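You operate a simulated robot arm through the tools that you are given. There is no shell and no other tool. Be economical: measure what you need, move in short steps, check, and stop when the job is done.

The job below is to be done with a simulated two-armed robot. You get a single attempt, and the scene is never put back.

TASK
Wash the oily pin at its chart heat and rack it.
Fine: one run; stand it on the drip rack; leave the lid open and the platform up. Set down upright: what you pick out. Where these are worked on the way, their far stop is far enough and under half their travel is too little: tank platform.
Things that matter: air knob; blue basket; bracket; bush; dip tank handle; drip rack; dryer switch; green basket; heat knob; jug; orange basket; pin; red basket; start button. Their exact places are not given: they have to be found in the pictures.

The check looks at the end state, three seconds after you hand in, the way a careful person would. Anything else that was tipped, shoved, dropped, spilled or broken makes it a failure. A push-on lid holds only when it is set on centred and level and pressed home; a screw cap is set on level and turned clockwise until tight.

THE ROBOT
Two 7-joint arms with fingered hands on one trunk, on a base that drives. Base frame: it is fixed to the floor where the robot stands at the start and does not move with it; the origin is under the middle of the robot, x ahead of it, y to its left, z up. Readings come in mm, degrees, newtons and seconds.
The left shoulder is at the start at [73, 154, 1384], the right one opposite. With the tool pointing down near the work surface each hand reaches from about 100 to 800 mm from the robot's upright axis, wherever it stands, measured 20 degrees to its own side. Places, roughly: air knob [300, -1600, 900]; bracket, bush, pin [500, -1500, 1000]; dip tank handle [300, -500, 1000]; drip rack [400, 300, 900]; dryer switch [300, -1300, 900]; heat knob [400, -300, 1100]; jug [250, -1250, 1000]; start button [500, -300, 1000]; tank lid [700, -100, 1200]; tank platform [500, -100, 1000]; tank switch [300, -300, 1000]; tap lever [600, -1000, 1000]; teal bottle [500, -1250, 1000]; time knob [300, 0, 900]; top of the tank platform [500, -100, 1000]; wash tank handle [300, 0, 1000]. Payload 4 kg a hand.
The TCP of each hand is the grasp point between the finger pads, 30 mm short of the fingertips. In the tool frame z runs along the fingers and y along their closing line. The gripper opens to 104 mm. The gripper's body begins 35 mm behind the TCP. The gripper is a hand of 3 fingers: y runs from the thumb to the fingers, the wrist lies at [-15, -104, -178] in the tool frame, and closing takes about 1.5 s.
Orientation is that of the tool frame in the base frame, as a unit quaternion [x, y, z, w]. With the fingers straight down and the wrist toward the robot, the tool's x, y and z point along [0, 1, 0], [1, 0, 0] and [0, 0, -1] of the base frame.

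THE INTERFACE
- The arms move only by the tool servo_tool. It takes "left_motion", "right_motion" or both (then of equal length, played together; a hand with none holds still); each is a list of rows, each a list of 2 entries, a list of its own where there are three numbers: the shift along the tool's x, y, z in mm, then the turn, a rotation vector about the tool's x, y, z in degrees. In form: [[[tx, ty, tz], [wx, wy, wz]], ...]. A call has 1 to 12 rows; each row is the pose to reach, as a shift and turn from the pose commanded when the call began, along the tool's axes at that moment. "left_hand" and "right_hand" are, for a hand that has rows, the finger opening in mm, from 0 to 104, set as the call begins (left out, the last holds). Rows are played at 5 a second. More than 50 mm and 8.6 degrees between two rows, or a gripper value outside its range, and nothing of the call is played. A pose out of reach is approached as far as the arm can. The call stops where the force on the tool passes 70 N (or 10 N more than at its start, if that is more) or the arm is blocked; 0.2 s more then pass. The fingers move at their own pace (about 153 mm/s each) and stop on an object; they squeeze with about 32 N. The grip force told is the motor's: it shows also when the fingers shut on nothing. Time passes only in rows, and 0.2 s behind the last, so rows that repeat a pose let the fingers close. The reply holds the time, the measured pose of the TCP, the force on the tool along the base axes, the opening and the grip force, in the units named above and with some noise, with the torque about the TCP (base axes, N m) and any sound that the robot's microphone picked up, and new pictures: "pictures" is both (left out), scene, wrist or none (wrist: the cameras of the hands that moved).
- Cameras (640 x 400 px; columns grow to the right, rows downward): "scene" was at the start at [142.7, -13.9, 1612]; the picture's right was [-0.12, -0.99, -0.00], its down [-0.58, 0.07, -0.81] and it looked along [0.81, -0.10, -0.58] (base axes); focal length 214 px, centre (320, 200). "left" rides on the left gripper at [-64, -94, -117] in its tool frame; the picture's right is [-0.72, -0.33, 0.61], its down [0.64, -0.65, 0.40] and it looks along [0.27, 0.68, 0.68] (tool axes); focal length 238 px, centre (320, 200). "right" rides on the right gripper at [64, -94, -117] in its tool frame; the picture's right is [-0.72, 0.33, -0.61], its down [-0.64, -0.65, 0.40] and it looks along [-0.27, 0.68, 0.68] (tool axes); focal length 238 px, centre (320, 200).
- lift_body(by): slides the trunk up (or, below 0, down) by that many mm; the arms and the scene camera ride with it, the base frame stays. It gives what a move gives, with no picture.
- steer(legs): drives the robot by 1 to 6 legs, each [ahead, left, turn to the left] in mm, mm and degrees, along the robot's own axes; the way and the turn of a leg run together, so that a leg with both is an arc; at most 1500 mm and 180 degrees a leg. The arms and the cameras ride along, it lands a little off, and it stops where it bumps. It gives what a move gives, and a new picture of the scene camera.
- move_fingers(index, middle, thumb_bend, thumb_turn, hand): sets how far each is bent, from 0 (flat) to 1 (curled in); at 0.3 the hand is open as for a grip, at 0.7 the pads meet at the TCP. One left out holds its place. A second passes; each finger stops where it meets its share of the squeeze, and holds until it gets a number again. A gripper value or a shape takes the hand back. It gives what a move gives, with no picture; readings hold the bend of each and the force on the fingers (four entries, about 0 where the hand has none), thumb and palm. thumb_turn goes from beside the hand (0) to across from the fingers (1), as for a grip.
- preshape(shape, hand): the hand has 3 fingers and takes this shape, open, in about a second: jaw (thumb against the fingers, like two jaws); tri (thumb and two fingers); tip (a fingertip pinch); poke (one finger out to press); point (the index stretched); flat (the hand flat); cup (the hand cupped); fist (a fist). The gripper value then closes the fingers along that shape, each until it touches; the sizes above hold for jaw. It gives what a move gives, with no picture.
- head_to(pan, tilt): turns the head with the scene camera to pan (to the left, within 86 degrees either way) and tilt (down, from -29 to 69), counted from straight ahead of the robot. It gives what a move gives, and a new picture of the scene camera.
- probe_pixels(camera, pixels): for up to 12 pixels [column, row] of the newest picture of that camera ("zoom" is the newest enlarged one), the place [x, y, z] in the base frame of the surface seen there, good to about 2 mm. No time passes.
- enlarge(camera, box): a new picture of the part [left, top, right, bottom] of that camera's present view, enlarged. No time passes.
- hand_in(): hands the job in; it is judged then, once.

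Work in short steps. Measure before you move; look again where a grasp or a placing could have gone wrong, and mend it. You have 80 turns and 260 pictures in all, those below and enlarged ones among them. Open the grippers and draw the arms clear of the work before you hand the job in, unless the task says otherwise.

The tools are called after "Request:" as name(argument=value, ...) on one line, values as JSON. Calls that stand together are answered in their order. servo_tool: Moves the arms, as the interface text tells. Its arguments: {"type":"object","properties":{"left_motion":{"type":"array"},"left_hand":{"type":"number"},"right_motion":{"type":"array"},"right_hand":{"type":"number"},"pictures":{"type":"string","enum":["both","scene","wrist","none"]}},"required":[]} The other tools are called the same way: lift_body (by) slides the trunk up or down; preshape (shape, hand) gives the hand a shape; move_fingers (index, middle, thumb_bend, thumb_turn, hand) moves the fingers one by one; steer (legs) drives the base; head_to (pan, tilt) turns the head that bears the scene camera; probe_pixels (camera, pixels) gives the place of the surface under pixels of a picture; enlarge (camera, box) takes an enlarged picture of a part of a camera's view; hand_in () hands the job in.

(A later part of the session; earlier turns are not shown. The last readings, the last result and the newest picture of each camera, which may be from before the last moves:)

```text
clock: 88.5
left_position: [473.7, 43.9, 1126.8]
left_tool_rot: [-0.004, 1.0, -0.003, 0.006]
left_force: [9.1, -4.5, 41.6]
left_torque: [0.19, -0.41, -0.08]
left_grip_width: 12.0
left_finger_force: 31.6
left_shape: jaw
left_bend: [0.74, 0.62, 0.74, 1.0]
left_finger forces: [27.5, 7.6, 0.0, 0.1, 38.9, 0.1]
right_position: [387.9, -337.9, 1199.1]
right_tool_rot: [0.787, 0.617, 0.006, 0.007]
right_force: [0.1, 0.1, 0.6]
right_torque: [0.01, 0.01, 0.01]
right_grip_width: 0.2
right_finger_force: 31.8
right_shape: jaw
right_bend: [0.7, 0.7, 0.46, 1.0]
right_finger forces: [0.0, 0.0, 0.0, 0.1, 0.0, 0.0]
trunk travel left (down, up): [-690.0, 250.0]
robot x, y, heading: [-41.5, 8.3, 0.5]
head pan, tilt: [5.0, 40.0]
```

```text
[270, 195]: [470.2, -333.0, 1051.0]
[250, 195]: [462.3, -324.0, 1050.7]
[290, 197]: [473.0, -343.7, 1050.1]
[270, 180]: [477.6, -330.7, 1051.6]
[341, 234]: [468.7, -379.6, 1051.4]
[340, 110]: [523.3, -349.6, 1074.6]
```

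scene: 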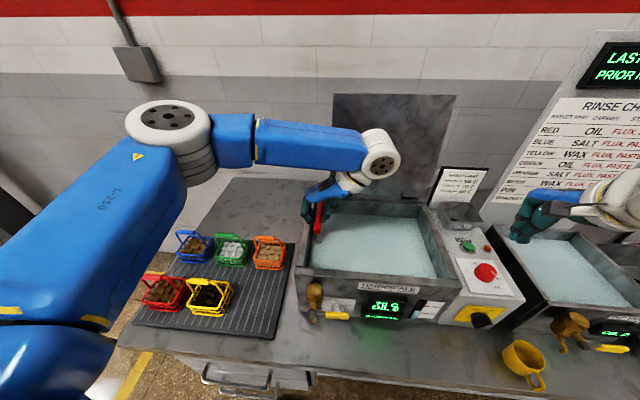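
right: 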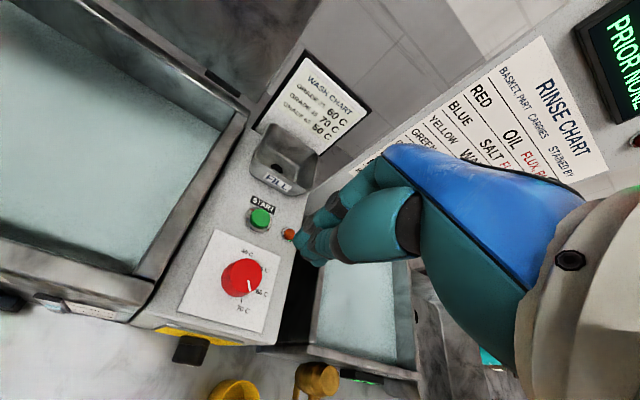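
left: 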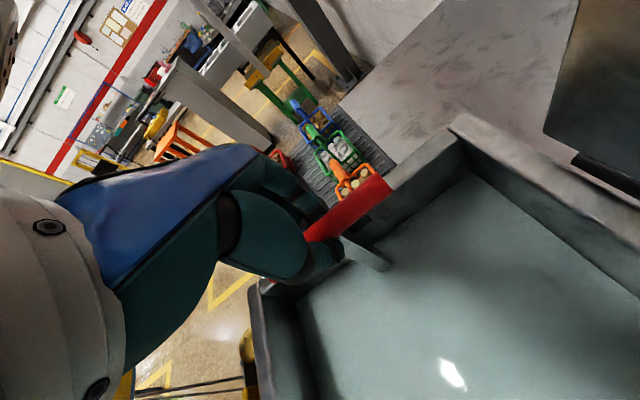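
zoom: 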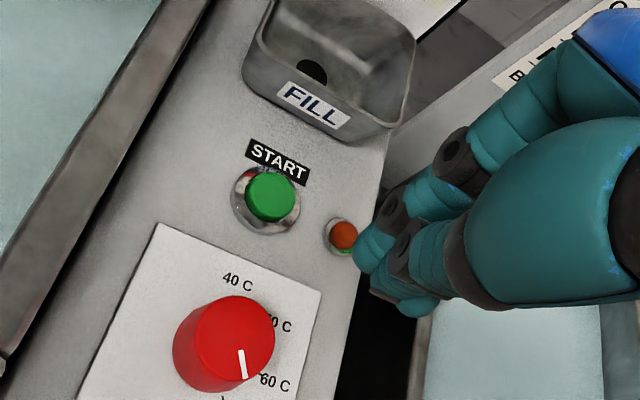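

START centre ≈ (470,-334,1051). I bring the closed right fingertips above it at z≈1100 and relax the left another 4 mm.

Request:
servo_tool(right_motion=[[[6, 20, 0], [0, 0, 0]], [[12, 40, 0], [0, 0, 0]], [[18, 60, 20], [0, 0, 0]], [[23, 78, 50], [0, 0, 0]], [[23, 78, 80], [0, 0, 0]], [[23, 78, 99], [0, 0, 0]]], left_motion=[[[0, 0, -4], [0, 0, 0]], [[0, 0, -4], [0, 0, 0]], [[0, 0, -4], [0, 0, 0]], [[0, 0, -4], [0, 0, 0]], [[0, 0, -4], [0, 0, 0]], [[0, 0, -4], [0, 0, 0]]])

Request:
enlarge(camera="right", box=[240, 180, 380, 320])

Request:
enlarge(camera="scene", box=[420, 180, 540, 300])

```text
clock: 89.9
left_position: [473.9, 45.7, 1127.6]
left_tool_rot: [-0.004, 1.0, -0.002, 0.003]
left_force: [5.0, -8.4, 19.9]
left_torque: [-0.05, -0.29, -0.02]
left_grip_width: 11.5
left_finger_force: 31.8
left_shape: jaw
left_bend: [0.74, 0.62, 0.74, 1.0]
left_finger forces: [23.3, 10.3, 0.0, 0.0, 37.0, 0.1]
right_position: [472.2, -333.1, 1100.5]
right_tool_rot: [0.787, 0.617, 0.005, 0.006]
right_force: [0.5, 0.4, -0.2]
right_torque: [-0.04, 0.02, -0.03]
right_grip_width: 0.0
right_finger_force: 31.9
right_shape: jaw
right_bend: [0.7, 0.7, 0.46, 1.0]
right_finger forces: [0.0, 0.1, 0.0, 0.0, 0.0, 0.0]
trunk travel left (down, up): [-690.0, 250.0]
robot x, y, heading: [-39.9, 9.0, 0.3]
head pan, tilt: [5.0, 40.0]
```

scene: 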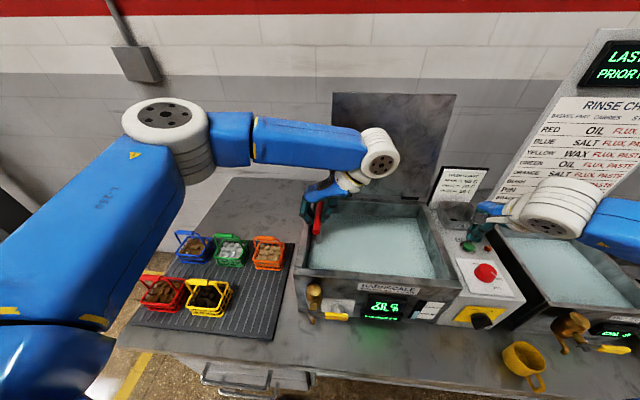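
right: 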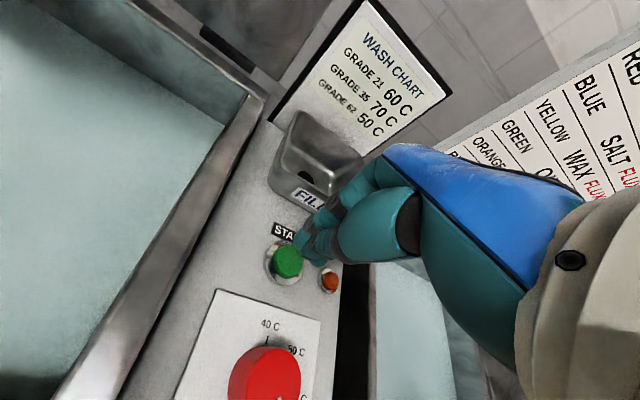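
left: 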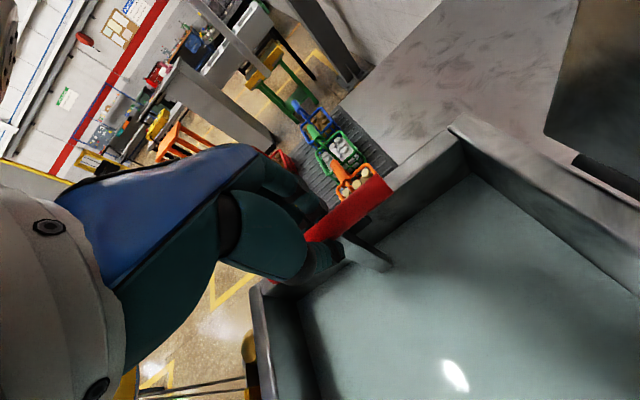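

```text
2.86 times, centred on (310, 250) of right
```

zoom: 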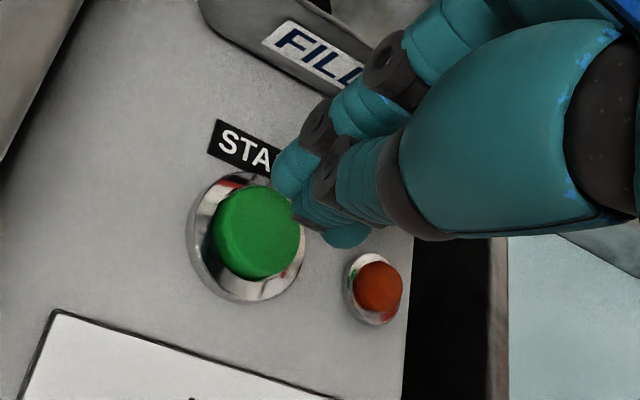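

```text
3.33 times, centred on (480, 240) of scene
```

zoom: 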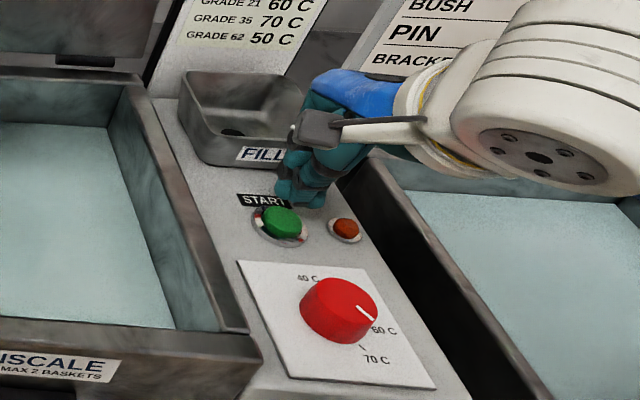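

I probe the fingertips to see where they sit relative to the button.

Request:
probe_pixels(camera="right", pixels=[[305, 240], [313, 255], [320, 262], [303, 232], [285, 256]])

Request:
probe_pixels(camera="scene", pixels=[[470, 236], [474, 238], [478, 240], [470, 245]])

```text
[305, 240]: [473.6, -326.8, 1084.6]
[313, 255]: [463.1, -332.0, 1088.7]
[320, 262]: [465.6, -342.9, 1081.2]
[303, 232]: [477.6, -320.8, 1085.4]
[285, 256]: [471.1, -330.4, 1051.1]
```

```text
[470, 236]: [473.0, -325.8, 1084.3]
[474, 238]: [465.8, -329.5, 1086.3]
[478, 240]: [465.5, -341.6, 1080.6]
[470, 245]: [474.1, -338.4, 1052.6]
```

Tips sit right over the button (~24 mm above). I press and retract.

Request:
servo_tool(right_motion=[[[0, 0, 14], [0, 0, 0]], [[0, 0, 21], [0, 0, 0]], [[0, 0, 25], [0, 0, 0]], [[0, 0, 28], [0, 0, 0]], [[0, 0, 31], [0, 0, 0]], [[0, 0, 33], [0, 0, 0]], [[0, 0, 10], [0, 0, 0]], [[0, 0, 0], [0, 0, 0]]], pictures="scene")

Request:
enlarge(camera="scene", box=[350, 190, 510, 330])

```text
clock: 91.7
left_position: [473.9, 46.3, 1127.7]
left_tool_rot: [-0.004, 1.0, -0.002, 0.003]
left_force: [3.7, -8.4, 17.1]
left_torque: [-0.11, -0.24, 0.05]
left_grip_width: 10.1
left_finger_force: 32.2
left_shape: jaw
left_bend: [0.73, 0.63, 0.73, 1.0]
left_finger forces: [23.2, 9.9, 0.1, 0.0, 36.4, 0.0]
right_position: [471.2, -332.1, 1100.0]
right_tool_rot: [0.787, 0.617, 0.005, 0.004]
right_force: [-0.4, 0.4, -0.1]
right_torque: [0.02, 0.0, -0.04]
right_grip_width: 0.1
right_finger_force: 32.0
right_shape: jaw
right_bend: [0.7, 0.7, 0.46, 1.0]
right_finger forces: [0.1, 0.1, 0.1, 0.1, 0.0, 0.0]
trunk travel left (down, up): [-690.0, 250.0]
robot x, y, heading: [-43.2, 10.1, 0.3]
head pan, tilt: [5.0, 40.0]
heard: click
```

scene: 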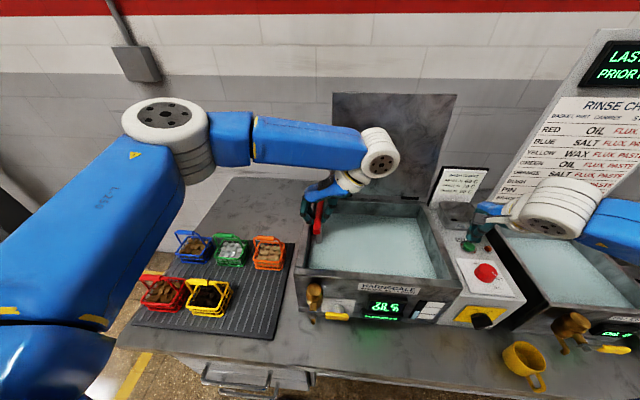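

```text
2.86 times, centred on (430, 260) of scene
```

zoom: 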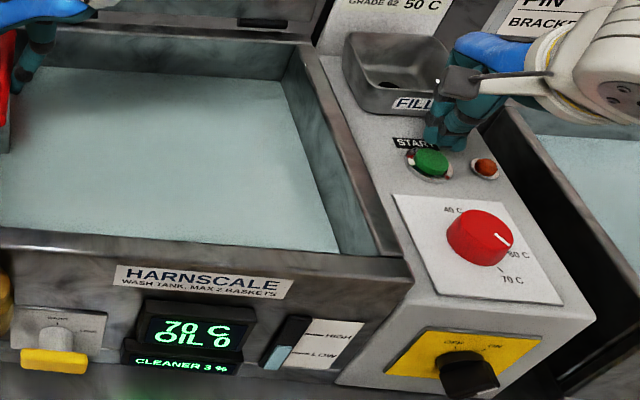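

A click was heard. I wait a bit to see whether the lamp lights or a run sounds.

Request:
servo_tool(right_motion=[[[0, 0, -20], [0, 0, 0]], [[0, 0, -50], [0, 0, 0]], [[0, 0, -80], [0, 0, 0]], [[0, 0, -80], [0, 0, 0]], [[0, 0, -80], [0, 0, 0]], [[0, 0, -80], [0, 0, 0]], [[0, 0, -80], [0, 0, 0]], [[0, 0, -80], [0, 0, 0]]], pictures="none")

Request:
enlarge(camera="scene", box=[430, 220, 520, 280])

Request:
enlarge(camera="scene", box=[290, 190, 470, 330])

```text
clock: 93.5
left_position: [473.0, 45.6, 1127.9]
left_tool_rot: [-0.005, 1.0, -0.002, 0.004]
left_force: [3.4, -6.7, 17.0]
left_torque: [-0.1, -0.25, 0.03]
left_grip_width: 10.2
left_finger_force: 31.6
left_shape: jaw
left_bend: [0.73, 0.63, 0.73, 1.0]
left_finger forces: [23.7, 10.0, 0.0, 0.0, 35.5, 0.0]
right_position: [470.1, -331.8, 1181.1]
right_tool_rot: [0.787, 0.617, 0.006, 0.006]
right_force: [0.1, -0.5, 0.3]
right_torque: [-0.02, 0.01, -0.01]
right_grip_width: 0.0
right_finger_force: 31.9
right_shape: jaw
right_bend: [0.7, 0.7, 0.46, 1.0]
right_finger forces: [0.1, 0.0, 0.0, 0.1, 0.1, 0.0]
trunk travel left (down, up): [-690.0, 250.0]
robot x, y, heading: [-47.1, 12.7, 0.5]
head pan, tilt: [5.0, 40.0]
```

```text
6.67 times, centred on (475, 250) of scene
```

zoom: 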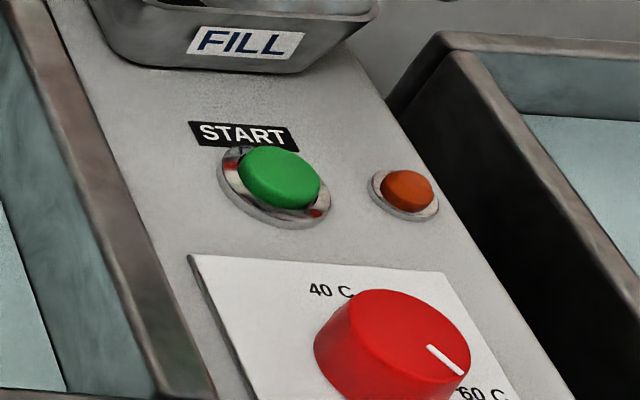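

```text
2.86 times, centred on (380, 260) of scene
```

zoom: 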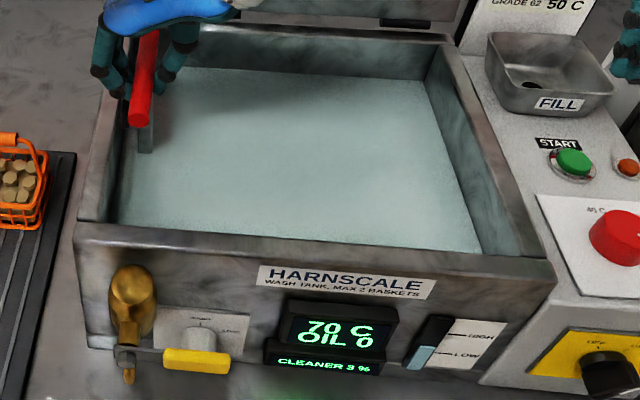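

No lamp and no run: the open lid most likely blocks it. I release the bar (after relaxing) and check that the platform stays down, since the left arm would be in the lid's way.

Request:
servo_tool(left_motion=[[[0, 0, -2], [0, 0, 0]], [[0, 0, -3], [0, 0, 0]], [[0, 0, -3], [0, 0, 0]], [[0, 0, -3], [0, 0, 0]], [[0, 0, -3], [0, 0, 0]], [[0, 0, -3], [0, 0, 0]], [[0, 0, -3], [0, 0, 0]]], left_hand=104, pictures="none")

Request:
servo_tool(left_motion=[[[0, 0, -20], [0, 0, 0]], [[0, 0, -60], [0, 0, 0]], [[0, 0, -105], [0, 0, 0]], [[0, 0, -150], [0, 0, 0]], [[0, 0, -195], [0, 0, 0]], [[0, 15, -235], [0, 0, 0]], [[0, 50, -265], [0, 0, 0]], [[0, 90, -285], [0, 0, 0]], [[0, 130, -300], [0, 0, 0]], [[0, 160, -310], [0, 0, 0]]], pictures="scene")

Request:
enlarge(camera="scene", box=[280, 70, 500, 330])

```text
clock: 95.1
left_position: [474.5, 48.1, 1129.2]
left_tool_rot: [-0.004, 1.0, -0.004, 0.003]
left_force: [0.1, -0.2, -0.5]
left_torque: [-0.01, 0.02, 0.01]
left_grip_width: 103.7
left_finger_force: 0.0
left_shape: jaw
left_bend: [0.3, 0.3, 0.3, 0.98]
left_finger forces: [0.1, 0.1, 0.0, 0.1, 0.1, 0.0]
right_position: [471.9, -330.4, 1180.8]
right_tool_rot: [0.787, 0.617, 0.005, 0.006]
right_force: [-0.3, -0.2, -0.5]
right_torque: [0.02, -0.02, 0.03]
right_grip_width: 0.0
right_finger_force: 31.7
right_shape: jaw
right_bend: [0.7, 0.7, 0.46, 1.0]
right_finger forces: [0.1, 0.0, 0.0, 0.0, 0.0, 0.1]
trunk travel left (down, up): [-690.0, 250.0]
robot x, y, heading: [-45.0, 8.0, 0.6]
head pan, tilt: [5.0, 40.0]
```

```text
clock: 97.3
left_position: [471.7, 210.0, 1439.4]
left_tool_rot: [-0.004, 1.0, -0.004, 0.002]
left_force: [-0.3, -0.3, 0.6]
left_torque: [0.03, 0.01, -0.01]
left_grip_width: 103.7
left_finger_force: 0.0
left_shape: jaw
left_bend: [0.3, 0.3, 0.3, 0.98]
left_finger forces: [0.0, 0.1, 0.0, 0.1, 0.1, 0.0]
right_position: [471.3, -329.7, 1181.3]
right_tool_rot: [0.787, 0.617, 0.005, 0.007]
right_force: [-0.7, 0.7, 0.7]
right_torque: [0.02, -0.01, 0.0]
right_grip_width: 0.2
right_finger_force: 31.7
right_shape: jaw
right_bend: [0.7, 0.7, 0.46, 1.0]
right_finger forces: [0.1, 0.0, 0.0, 0.0, 0.0, 0.0]
trunk travel left (down, up): [-690.0, 250.0]
robot x, y, heading: [-45.6, 12.9, 0.6]
head pan, tilt: [5.0, 40.0]
```

scene: 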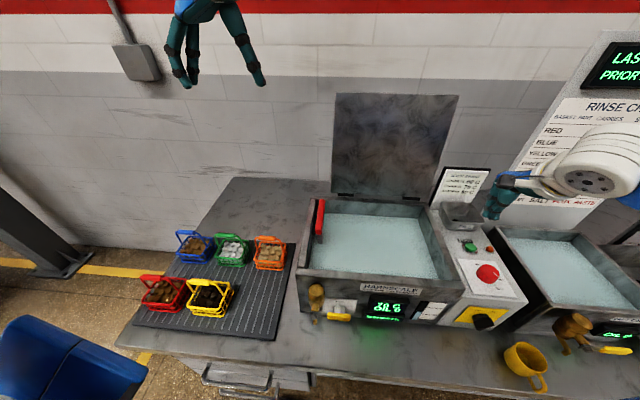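

```text
1.54 times, centred on (390, 200) of scene
```

zoom: 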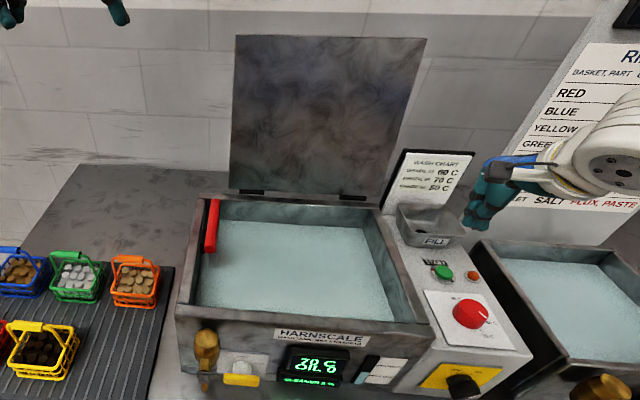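

Platform stays down. I measure the lid.

Request:
probe_pixels(camera="zoom", pixels=[[239, 40], [422, 42], [330, 39], [330, 60], [330, 120], [235, 185], [385, 200], [262, 192], [230, 205], [211, 205]])

Request:
enlarge(camera="scene", box=[325, 80, 465, 130])

```text
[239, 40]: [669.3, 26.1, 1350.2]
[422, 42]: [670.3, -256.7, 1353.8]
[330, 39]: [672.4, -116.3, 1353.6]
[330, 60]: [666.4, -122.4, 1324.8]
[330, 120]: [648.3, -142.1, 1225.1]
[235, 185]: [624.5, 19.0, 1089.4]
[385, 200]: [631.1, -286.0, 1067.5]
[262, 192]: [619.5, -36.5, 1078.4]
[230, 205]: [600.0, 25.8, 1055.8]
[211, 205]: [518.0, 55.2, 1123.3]
```

```text
4.57 times, centred on (395, 105) of scene
```

zoom: 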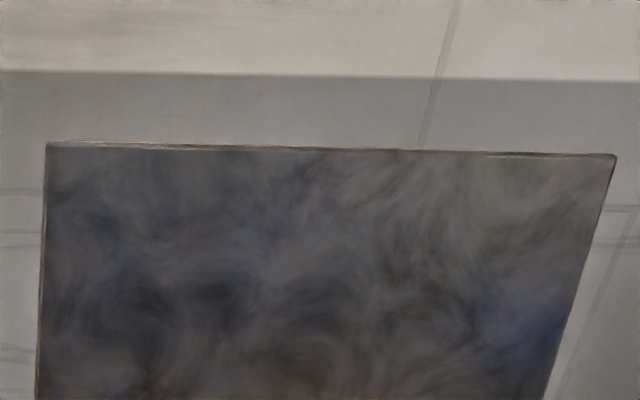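

Lid top edge ≈ (671, y 26…-256, 1353), hinge ≈ (622, 1072). I raise the trunk 230 to bring the hands up and see behind the lid for its handle.

Request:
lift_body(by=230)

Request:
head_to(pan=-8, tilt=45)

Request:
enlarge(camera="scene", box=[220, 80, 440, 220])

```text
clock: 99.7
left_position: [473.7, 207.8, 1669.0]
left_tool_rot: [-0.005, 1.0, -0.004, 0.003]
left_force: [-0.6, -0.8, 0.1]
left_torque: [0.03, -0.04, 0.0]
left_grip_width: 103.6
left_finger_force: 0.1
left_shape: jaw
left_bend: [0.3, 0.3, 0.3, 0.98]
left_finger forces: [0.0, 0.0, 0.2, 0.1, 0.1, 0.0]
right_position: [471.2, -330.6, 1409.9]
right_tool_rot: [0.787, 0.617, 0.004, 0.006]
right_force: [0.0, -0.3, -0.5]
right_torque: [0.0, 0.01, 0.01]
right_grip_width: 0.1
right_finger_force: 31.9
right_shape: jaw
right_bend: [0.7, 0.7, 0.46, 1.0]
right_finger forces: [0.1, 0.0, 0.0, 0.0, 0.0, 0.0]
trunk travel left (down, up): [-920.0, 20.0]
robot x, y, heading: [-41.3, 6.1, 0.3]
head pan, tilt: [5.0, 40.0]
```

```text
clock: 100.5
left_position: [472.4, 207.3, 1667.9]
left_tool_rot: [-0.004, 1.0, -0.003, 0.002]
left_force: [0.2, 0.3, -0.3]
left_torque: [0.05, 0.04, -0.05]
left_grip_width: 103.5
left_finger_force: 0.0
left_shape: jaw
left_bend: [0.3, 0.3, 0.3, 0.98]
left_finger forces: [0.0, 0.0, 0.0, 0.1, 0.1, 0.1]
right_position: [471.8, -330.5, 1411.2]
right_tool_rot: [0.787, 0.617, 0.005, 0.006]
right_force: [-0.2, 0.2, -0.4]
right_torque: [0.02, 0.03, 0.01]
right_grip_width: 0.0
right_finger_force: 32.1
right_shape: jaw
right_bend: [0.7, 0.7, 0.46, 1.0]
right_finger forces: [0.1, 0.0, 0.0, 0.0, 0.1, 0.1]
trunk travel left (down, up): [-920.0, 20.0]
robot x, y, heading: [-43.6, 10.7, 0.1]
head pan, tilt: [-8.0, 45.0]
```

scene: 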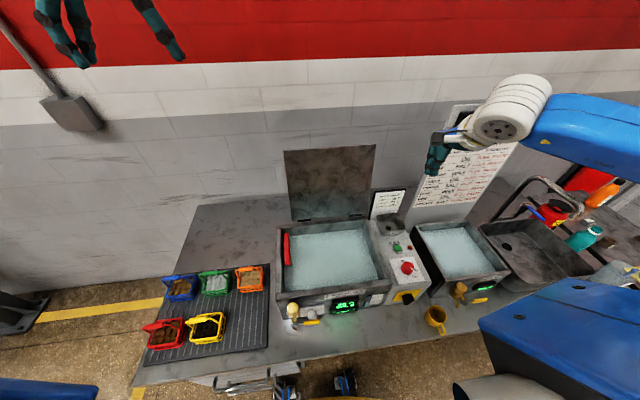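

```text
2.86 times, centred on (330, 150) of scene
```

zoom: 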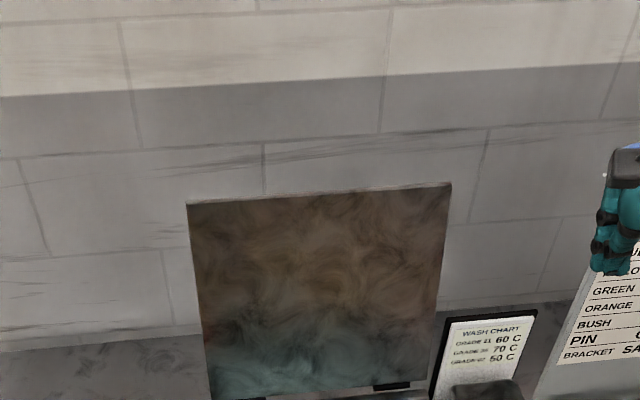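

Request:
probe_pixels(camera="zoom", pixels=[[330, 120], [330, 187], [190, 206], [449, 185], [420, 189], [180, 330], [480, 330], [640, 170]])

```text
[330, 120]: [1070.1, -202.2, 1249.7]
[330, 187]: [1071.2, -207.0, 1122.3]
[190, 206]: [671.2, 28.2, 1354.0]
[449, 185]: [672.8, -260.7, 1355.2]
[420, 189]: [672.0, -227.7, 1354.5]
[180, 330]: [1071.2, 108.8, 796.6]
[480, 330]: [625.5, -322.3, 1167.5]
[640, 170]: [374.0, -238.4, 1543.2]
```

Wall is far (x 1071). I open the right hand and take it above the lid's top edge at y≈-215, with fingers behind and thumb in front.

Request:
servo_tool(right_motion=[[[5, 5, -20], [0, 0, -2]], [[28, 30, -25], [0, 0, -4]], [[54, 58, -25], [0, 0, -6]], [[81, 87, -25], [0, 0, -8]], [[108, 117, -25], [0, 0, -10]], [[135, 146, -25], [0, 0, -12]], [[162, 175, -25], [0, 0, -13.5]]], right_hand=104)

Request:
enlarge(camera="scene", box=[260, 80, 440, 220])

```text
clock: 102.0
left_position: [475.6, 211.6, 1666.7]
left_tool_rot: [-0.005, 1.0, -0.004, 0.001]
left_force: [-0.2, -0.1, -0.4]
left_torque: [0.02, 0.0, 0.01]
left_grip_width: 103.7
left_finger_force: 0.0
left_shape: jaw
left_bend: [0.3, 0.3, 0.3, 0.98]
left_finger forces: [0.1, 0.0, 0.0, 0.0, 0.0, 0.0]
right_position: [683.7, -211.9, 1437.2]
right_tool_rot: [0.708, 0.706, 0.002, 0.007]
right_force: [-0.1, 0.3, -0.2]
right_torque: [-0.03, 0.05, 0.0]
right_grip_width: 103.7
right_finger_force: 0.0
right_shape: jaw
right_bend: [0.3, 0.3, 0.3, 0.98]
right_finger forces: [0.0, 0.1, 0.0, 0.0, 0.1, 0.1]
trunk travel left (down, up): [-920.0, 20.0]
robot x, y, heading: [-42.7, 10.7, -0.1]
head pan, tilt: [-8.0, 45.0]
```

scene: 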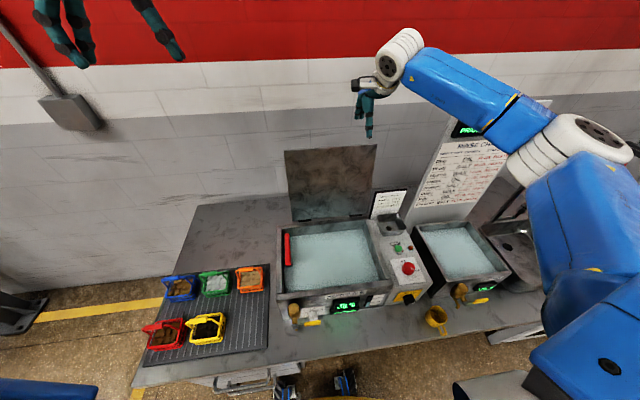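
right: 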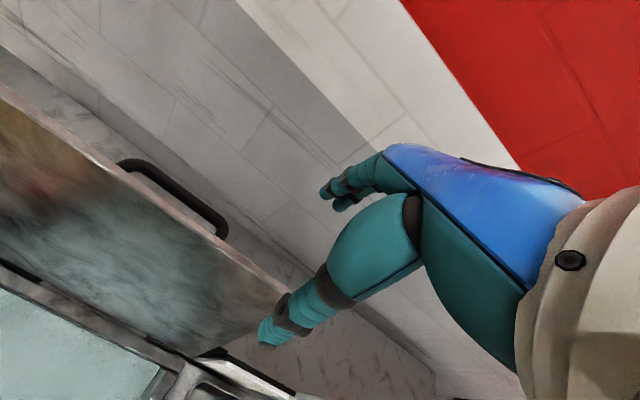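

```text
2.86 times, centred on (350, 150) of scene
```

zoom: 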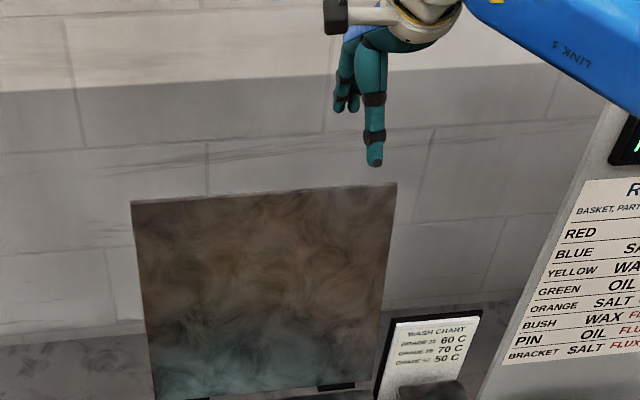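

The lid's handle shows at (175,195) in the right view. I probe it and the edge.

Request:
probe_pixels(camera="right", pixels=[[125, 165], [175, 192], [222, 225], [218, 238], [200, 222], [270, 280], [100, 150]])

```text
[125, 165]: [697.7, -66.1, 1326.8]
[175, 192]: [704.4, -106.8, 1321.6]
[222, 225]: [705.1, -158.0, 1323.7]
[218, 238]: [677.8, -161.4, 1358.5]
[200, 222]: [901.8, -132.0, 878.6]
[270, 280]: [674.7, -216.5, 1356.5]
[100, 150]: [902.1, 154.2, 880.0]
```

Handle ends at y=-163, so y=-212 is clear. I descend to straddle the edge (tips 24 mm below it) and part-close.

Request:
servo_tool(right_motion=[[[0, -5, 30], [0, 0, 0]], [[0, -8, 60], [0, 0, 0]], [[0, -8, 77], [0, 0, 0]]], pictures="none")

Request:
servo_tool(right_motion=[[[0, 0, 0], [0, 0, 0]], [[0, 0, 0], [0, 0, 0]], [[0, 0, 0], [0, 0, 0]]], right_hand=70)

Request:
enlarge(camera="right", box=[200, 140, 380, 340])

```text
clock: 102.8
left_position: [475.2, 206.3, 1667.6]
left_tool_rot: [-0.006, 1.0, -0.002, 0.001]
left_force: [0.9, -0.3, -1.1]
left_torque: [-0.02, 0.02, 0.02]
left_grip_width: 103.7
left_finger_force: 0.1
left_shape: jaw
left_bend: [0.3, 0.3, 0.3, 0.98]
left_finger forces: [0.0, 0.0, 0.0, 0.0, 0.0, 0.0]
right_position: [675.8, -212.3, 1360.2]
right_tool_rot: [0.708, 0.706, 0.004, 0.005]
right_force: [-0.8, -0.9, 0.3]
right_torque: [-0.01, -0.01, -0.02]
right_grip_width: 103.7
right_finger_force: 0.0
right_shape: jaw
right_bend: [0.3, 0.3, 0.3, 0.98]
right_finger forces: [0.0, 0.0, 0.0, 0.1, 0.1, 0.1]
trunk travel left (down, up): [-920.0, 20.0]
robot x, y, heading: [-43.7, 11.3, 0.3]
head pan, tilt: [-8.0, 45.0]
```

```text
clock: 103.7
left_position: [474.2, 206.3, 1668.1]
left_tool_rot: [-0.005, 1.0, -0.002, 0.001]
left_force: [-0.1, 0.5, 0.2]
left_torque: [0.04, -0.01, 0.01]
left_grip_width: 103.6
left_finger_force: 0.1
left_shape: jaw
left_bend: [0.3, 0.3, 0.3, 0.98]
left_finger forces: [0.0, 0.0, 0.0, 0.0, 0.0, 0.0]
right_position: [674.1, -215.2, 1361.2]
right_tool_rot: [0.709, 0.705, 0.004, 0.007]
right_force: [-0.6, -0.8, -1.3]
right_torque: [0.03, -0.01, -0.02]
right_grip_width: 70.1
right_finger_force: 0.1
right_shape: jaw
right_bend: [0.28, 0.38, 0.6, 0.99]
right_finger forces: [0.0, 0.1, 0.1, 0.1, 0.0, 0.0]
trunk travel left (down, up): [-920.0, 20.0]
robot x, y, heading: [-45.4, 9.3, 0.5]
head pan, tilt: [-8.0, 45.0]
```

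scene: 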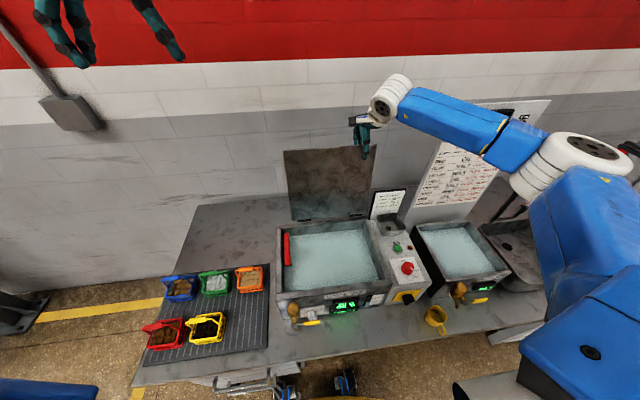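
right: 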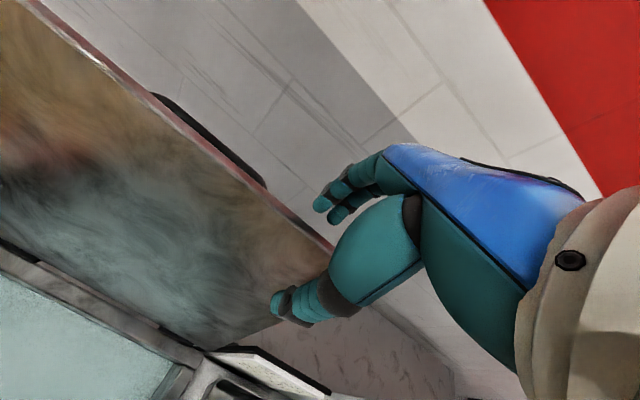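

```text
2.00 times, centred on (290, 240) of right
```

zoom: 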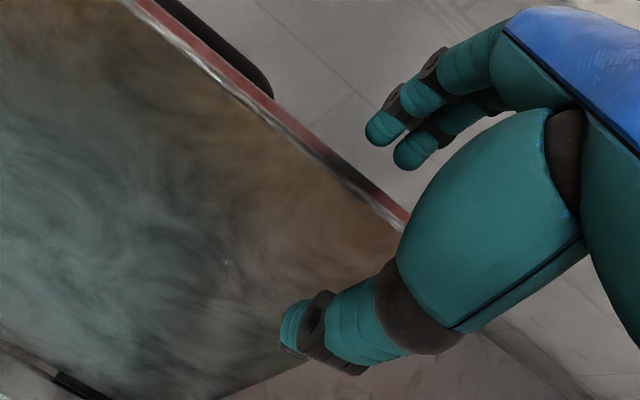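

Request:
probe_pixels(camera="zoom", pixels=[[372, 135], [405, 160], [285, 335], [340, 372]])

```text
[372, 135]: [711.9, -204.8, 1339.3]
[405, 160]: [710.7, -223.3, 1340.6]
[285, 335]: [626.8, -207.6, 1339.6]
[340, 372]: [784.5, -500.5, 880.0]
```

Tips overlap the edge by ~17 mm behind. I drag the lid forward along its arc to about 20° past vertical and look.

Request:
servo_tool(right_motion=[[[0, -10, 8], [0, 0, 0]], [[0, -24, 11], [0, 0, 0]], [[0, -38, 11], [0, 0, 0]], [[0, -60, 8], [0, 0, 0]], [[0, -83, 5], [0, 0, 0]], [[0, -105, 6], [0, 0, 0]], [[0, -128, 7], [0, 0, 0]], [[0, -150, 12], [0, 0, 0]], [[0, -172, 17], [0, 0, 0]]])

Request:
enlarge(camera="scene", box=[260, 100, 440, 240])

```text
clock: 105.7
left_position: [470.3, 207.6, 1668.7]
left_tool_rot: [-0.005, 1.0, -0.002, 0.004]
left_force: [0.5, -0.3, -0.5]
left_torque: [-0.04, 0.0, 0.02]
left_grip_width: 103.5
left_finger_force: 0.1
left_shape: jaw
left_bend: [0.3, 0.3, 0.3, 0.98]
left_finger forces: [0.1, 0.0, 0.1, 0.0, 0.0, 0.0]
right_position: [499.6, -215.6, 1342.7]
right_tool_rot: [0.709, 0.706, 0.006, 0.006]
right_force: [-1.1, -0.1, -0.2]
right_torque: [-0.03, 0.02, -0.02]
right_grip_width: 70.5
right_finger_force: 0.1
right_shape: jaw
right_bend: [0.28, 0.38, 0.6, 0.99]
right_finger forces: [0.1, 0.0, 0.0, 0.1, 0.0, 0.0]
trunk travel left (down, up): [-920.0, 20.0]
robot x, y, heading: [-44.5, 12.1, 0.5]
head pan, tilt: [-8.0, 45.0]
```

scene: 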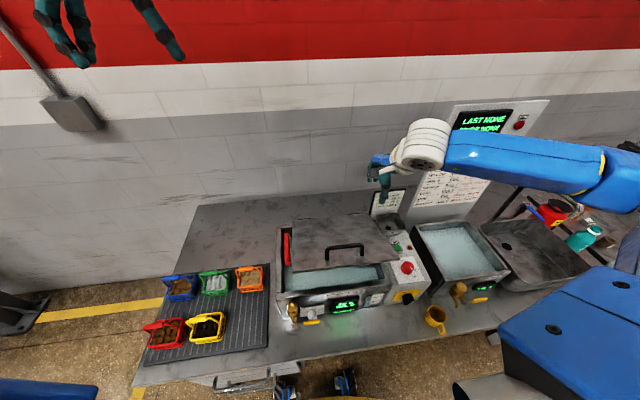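
right: 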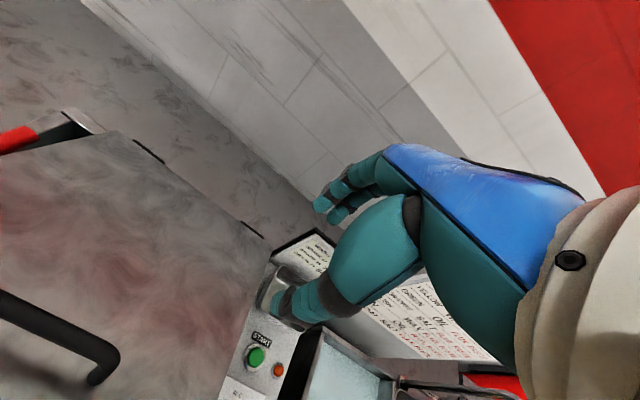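

```text
2.86 times, centred on (350, 170) of scene
```

zoom: 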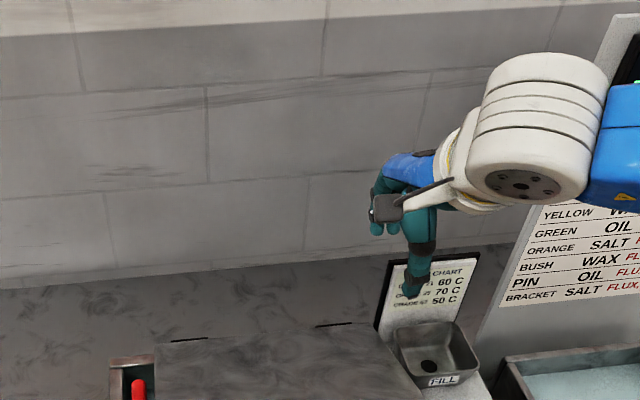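

The lid has swung down past vertical by itself, seemingly damped. I lift the right hand clear and check where it ends.

Request:
servo_tool(right_motion=[[[0, -10, -20], [0, 0, 0]], [[0, -30, -20], [0, 0, 0]], [[-30, -50, -20], [0, 0, 0]], [[-60, -70, 0], [0, 0, 0]], [[-90, -90, 20], [0, 0, 0]], [[-120, -90, 40], [0, 0, 0]]])

Request:
enlarge(camera="scene", box=[260, 190, 440, 330])

```text
clock: 107.0
left_position: [473.0, 207.9, 1667.4]
left_tool_rot: [-0.005, 1.0, -0.003, 0.003]
left_force: [-0.2, -0.4, -1.0]
left_torque: [0.01, 0.0, 0.04]
left_grip_width: 104.0
left_finger_force: 0.0
left_shape: jaw
left_bend: [0.3, 0.3, 0.3, 0.98]
left_finger forces: [0.0, 0.0, 0.0, 0.0, 0.0, 0.0]
right_position: [412.7, -333.0, 1299.3]
right_tool_rot: [0.709, 0.706, 0.005, 0.007]
right_force: [-0.9, 0.7, 0.4]
right_torque: [0.03, -0.02, 0.02]
right_grip_width: 70.5
right_finger_force: 0.1
right_shape: jaw
right_bend: [0.28, 0.38, 0.6, 0.99]
right_finger forces: [0.0, 0.0, 0.0, 0.1, 0.0, 0.1]
trunk travel left (down, up): [-920.0, 20.0]
robot x, y, heading: [-43.1, 6.9, 0.4]
head pan, tilt: [-8.0, 45.0]
```

scene: 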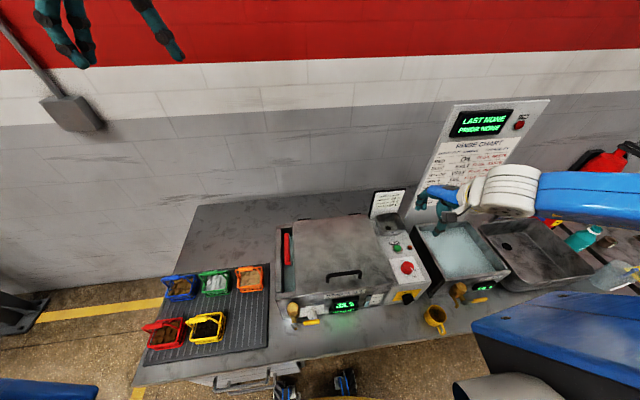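
right: 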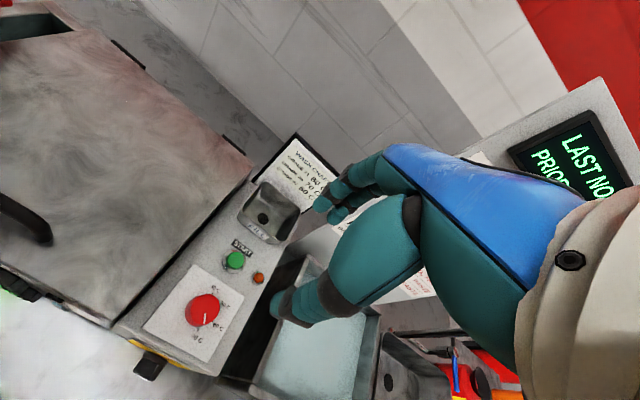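

```text
2.86 times, centred on (350, 260) of scene
```

zoom: 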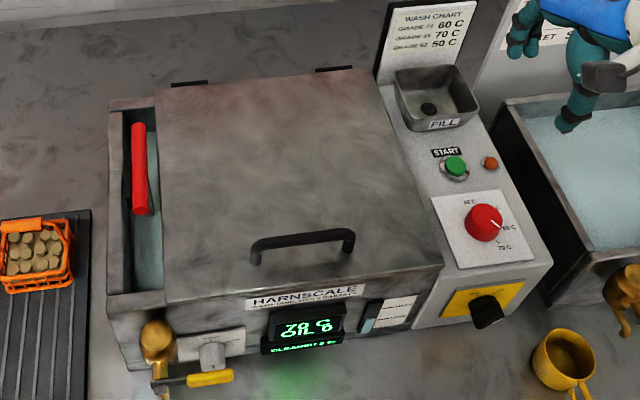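

Lid is closed. I press START again: closed fingers, above the button then down and back.

Request:
servo_tool(right_motion=[[[0, 15, 30], [0, 0, 0]], [[0, 35, 65], [0, 0, 0]], [[0, 57, 105], [0, 0, 0]], [[0, 57, 145], [0, 0, 0]], [[0, 57, 180], [0, 0, 0]], [[0, 57, 199], [0, 0, 0]], [[0, 57, 199], [0, 0, 0]]], right_hand=0, pictures="wrist")

Request:
probe_pixels(camera="right", pixels=[[305, 240], [313, 255], [320, 262], [303, 232]])

```text
clock: 108.7
left_position: [473.0, 207.1, 1667.0]
left_tool_rot: [-0.005, 1.0, -0.003, 0.003]
left_force: [0.4, 0.0, -0.2]
left_torque: [-0.01, -0.04, -0.03]
left_grip_width: 103.8
left_finger_force: 0.1
left_shape: jaw
left_bend: [0.3, 0.3, 0.3, 0.98]
left_finger forces: [0.0, 0.1, 0.0, 0.0, 0.0, 0.0]
right_position: [472.0, -337.1, 1103.1]
right_tool_rot: [0.708, 0.706, 0.004, 0.005]
right_force: [-0.1, 0.6, 0.1]
right_torque: [0.01, -0.02, 0.02]
right_grip_width: 0.2
right_finger_force: 32.5
right_shape: jaw
right_bend: [0.7, 0.7, 0.46, 1.0]
right_finger forces: [0.1, 0.0, 0.0, 0.1, 0.0, 0.0]
trunk travel left (down, up): [-920.0, 20.0]
robot x, y, heading: [-41.7, 12.2, 0.3]
head pan, tilt: [-8.0, 45.0]
```

right: 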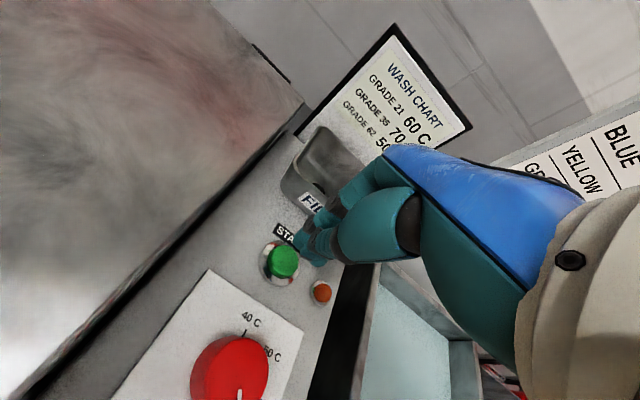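

```text
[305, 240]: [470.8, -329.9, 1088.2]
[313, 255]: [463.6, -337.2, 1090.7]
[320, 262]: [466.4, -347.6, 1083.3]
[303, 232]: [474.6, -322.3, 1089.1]
```

Tips are over the button (470,-334). I press down and come back.

Request:
servo_tool(right_motion=[[[2, 0, 16], [0, 0, 0]], [[2, 0, 24], [0, 0, 0]], [[2, 0, 28], [0, 0, 0]], [[2, 0, 31], [0, 0, 0]], [[2, 0, 34], [0, 0, 0]], [[2, 0, 36], [0, 0, 0]], [[2, 0, 10], [0, 0, 0]], [[0, 0, -20], [0, 0, 0]], [[0, 0, -60], [0, 0, 0]], [[0, 0, -100], [0, 0, 0]]], pictures="scene")

Request:
enlarge(camera="scene", box=[280, 220, 440, 330])

```text
clock: 110.8
left_position: [471.2, 210.4, 1669.9]
left_tool_rot: [-0.004, 1.0, -0.003, 0.004]
left_force: [-0.5, 0.1, 1.1]
left_torque: [0.02, -0.03, -0.01]
left_grip_width: 103.6
left_finger_force: 0.1
left_shape: jaw
left_bend: [0.3, 0.3, 0.3, 0.98]
left_finger forces: [0.0, 0.0, 0.0, 0.1, 0.0, 0.0]
right_position: [467.1, -332.8, 1203.3]
right_tool_rot: [0.709, 0.705, 0.003, 0.007]
right_force: [0.4, -0.5, -1.4]
right_torque: [0.01, -0.02, -0.01]
right_grip_width: 0.2
right_finger_force: 31.7
right_shape: jaw
right_bend: [0.7, 0.7, 0.46, 1.0]
right_finger forces: [0.0, 0.0, 0.0, 0.0, 0.0, 0.1]
trunk travel left (down, up): [-920.0, 20.0]
robot x, y, heading: [-44.8, 8.2, 0.2]
head pan, tilt: [-8.0, 45.0]
heard: click
```

scene: 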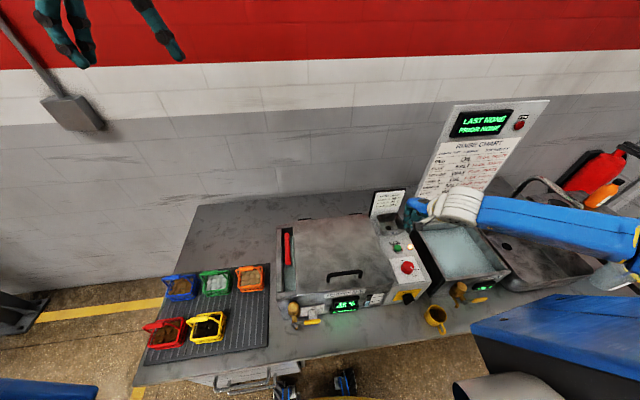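

```text
3.64 times, centred on (360, 275) of scene
```

zoom: 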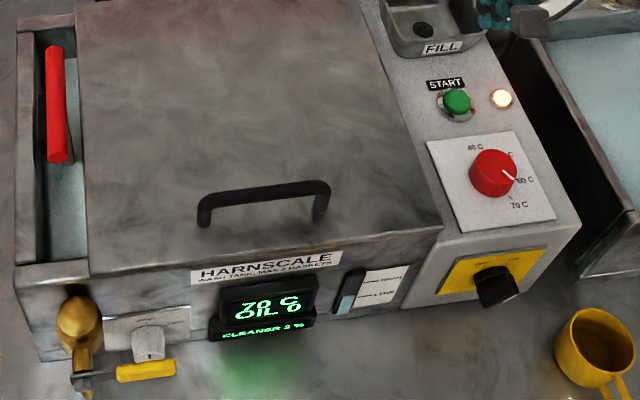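

Lamp lit: it runs. I probe the lid handle and bring the opened right hand above it while the run goes on.

Request:
probe_pixels(camera="zoom", pixels=[[263, 189], [215, 196], [315, 184], [265, 215], [55, 50], [57, 150], [263, 250]])

Request:
servo_tool(right_motion=[[[20, -15, 0], [0, 0, 0]], [[50, -30, 0], [0, 0, 0]], [[85, -45, 0], [0, 0, 0]], [[120, -60, 0], [0, 0, 0]], [[155, -75, 0], [0, 0, 0]], [[190, -90, 0], [0, 0, 0]], [[222, -97, 0], [0, 0, 0]], [[222, -97, 0], [0, 0, 0]], [[222, -97, 0], [0, 0, 0]], [[222, -97, 0], [0, 0, 0]], [[222, -97, 0], [0, 0, 0]], [[222, -97, 0], [0, 0, 0]]], right_hand=104)

Request:
enlarge(camera="scene", box=[280, 220, 440, 330])

```text
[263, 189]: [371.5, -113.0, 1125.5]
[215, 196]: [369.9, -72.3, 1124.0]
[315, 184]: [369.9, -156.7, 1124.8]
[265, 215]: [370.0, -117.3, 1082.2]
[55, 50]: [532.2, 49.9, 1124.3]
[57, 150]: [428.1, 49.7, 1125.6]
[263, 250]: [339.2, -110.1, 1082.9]
```

```text
clock: 113.5
left_position: [473.5, 208.8, 1668.9]
left_tool_rot: [-0.004, 1.0, -0.003, 0.003]
left_force: [0.1, 0.7, -0.2]
left_torque: [0.02, 0.01, 0.03]
left_grip_width: 103.6
left_finger_force: 0.0
left_shape: jaw
left_bend: [0.3, 0.3, 0.3, 0.98]
left_finger forces: [0.0, 0.0, 0.0, 0.0, 0.0, 0.1]
right_position: [375.6, -111.1, 1197.7]
right_tool_rot: [0.709, 0.706, 0.004, 0.007]
right_force: [0.2, 0.6, 0.2]
right_torque: [0.0, -0.03, 0.03]
right_grip_width: 103.6
right_finger_force: 0.0
right_shape: jaw
right_bend: [0.3, 0.3, 0.3, 0.98]
right_finger forces: [0.0, 0.1, 0.0, 0.0, 0.0, 0.1]
trunk travel left (down, up): [-920.0, 20.0]
robot x, y, heading: [-44.2, 10.7, 0.4]
head pan, tilt: [-8.0, 45.0]
```

scene: 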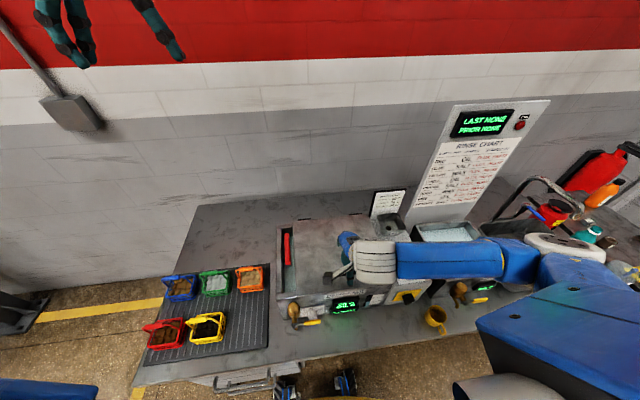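
right: 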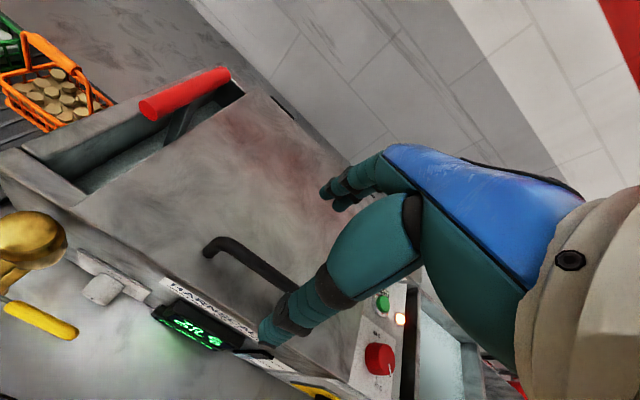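

```text
3.64 times, centred on (360, 275) of scene
```

zoom: 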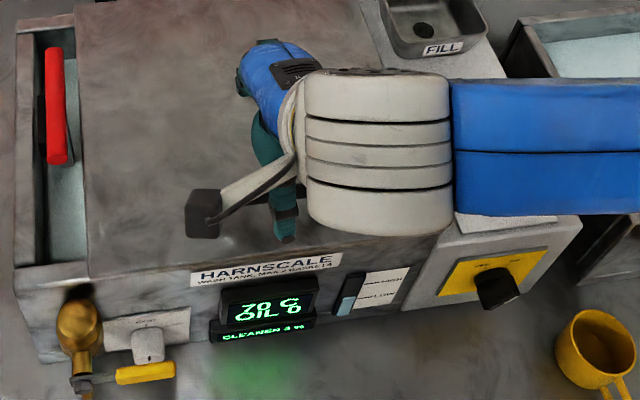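

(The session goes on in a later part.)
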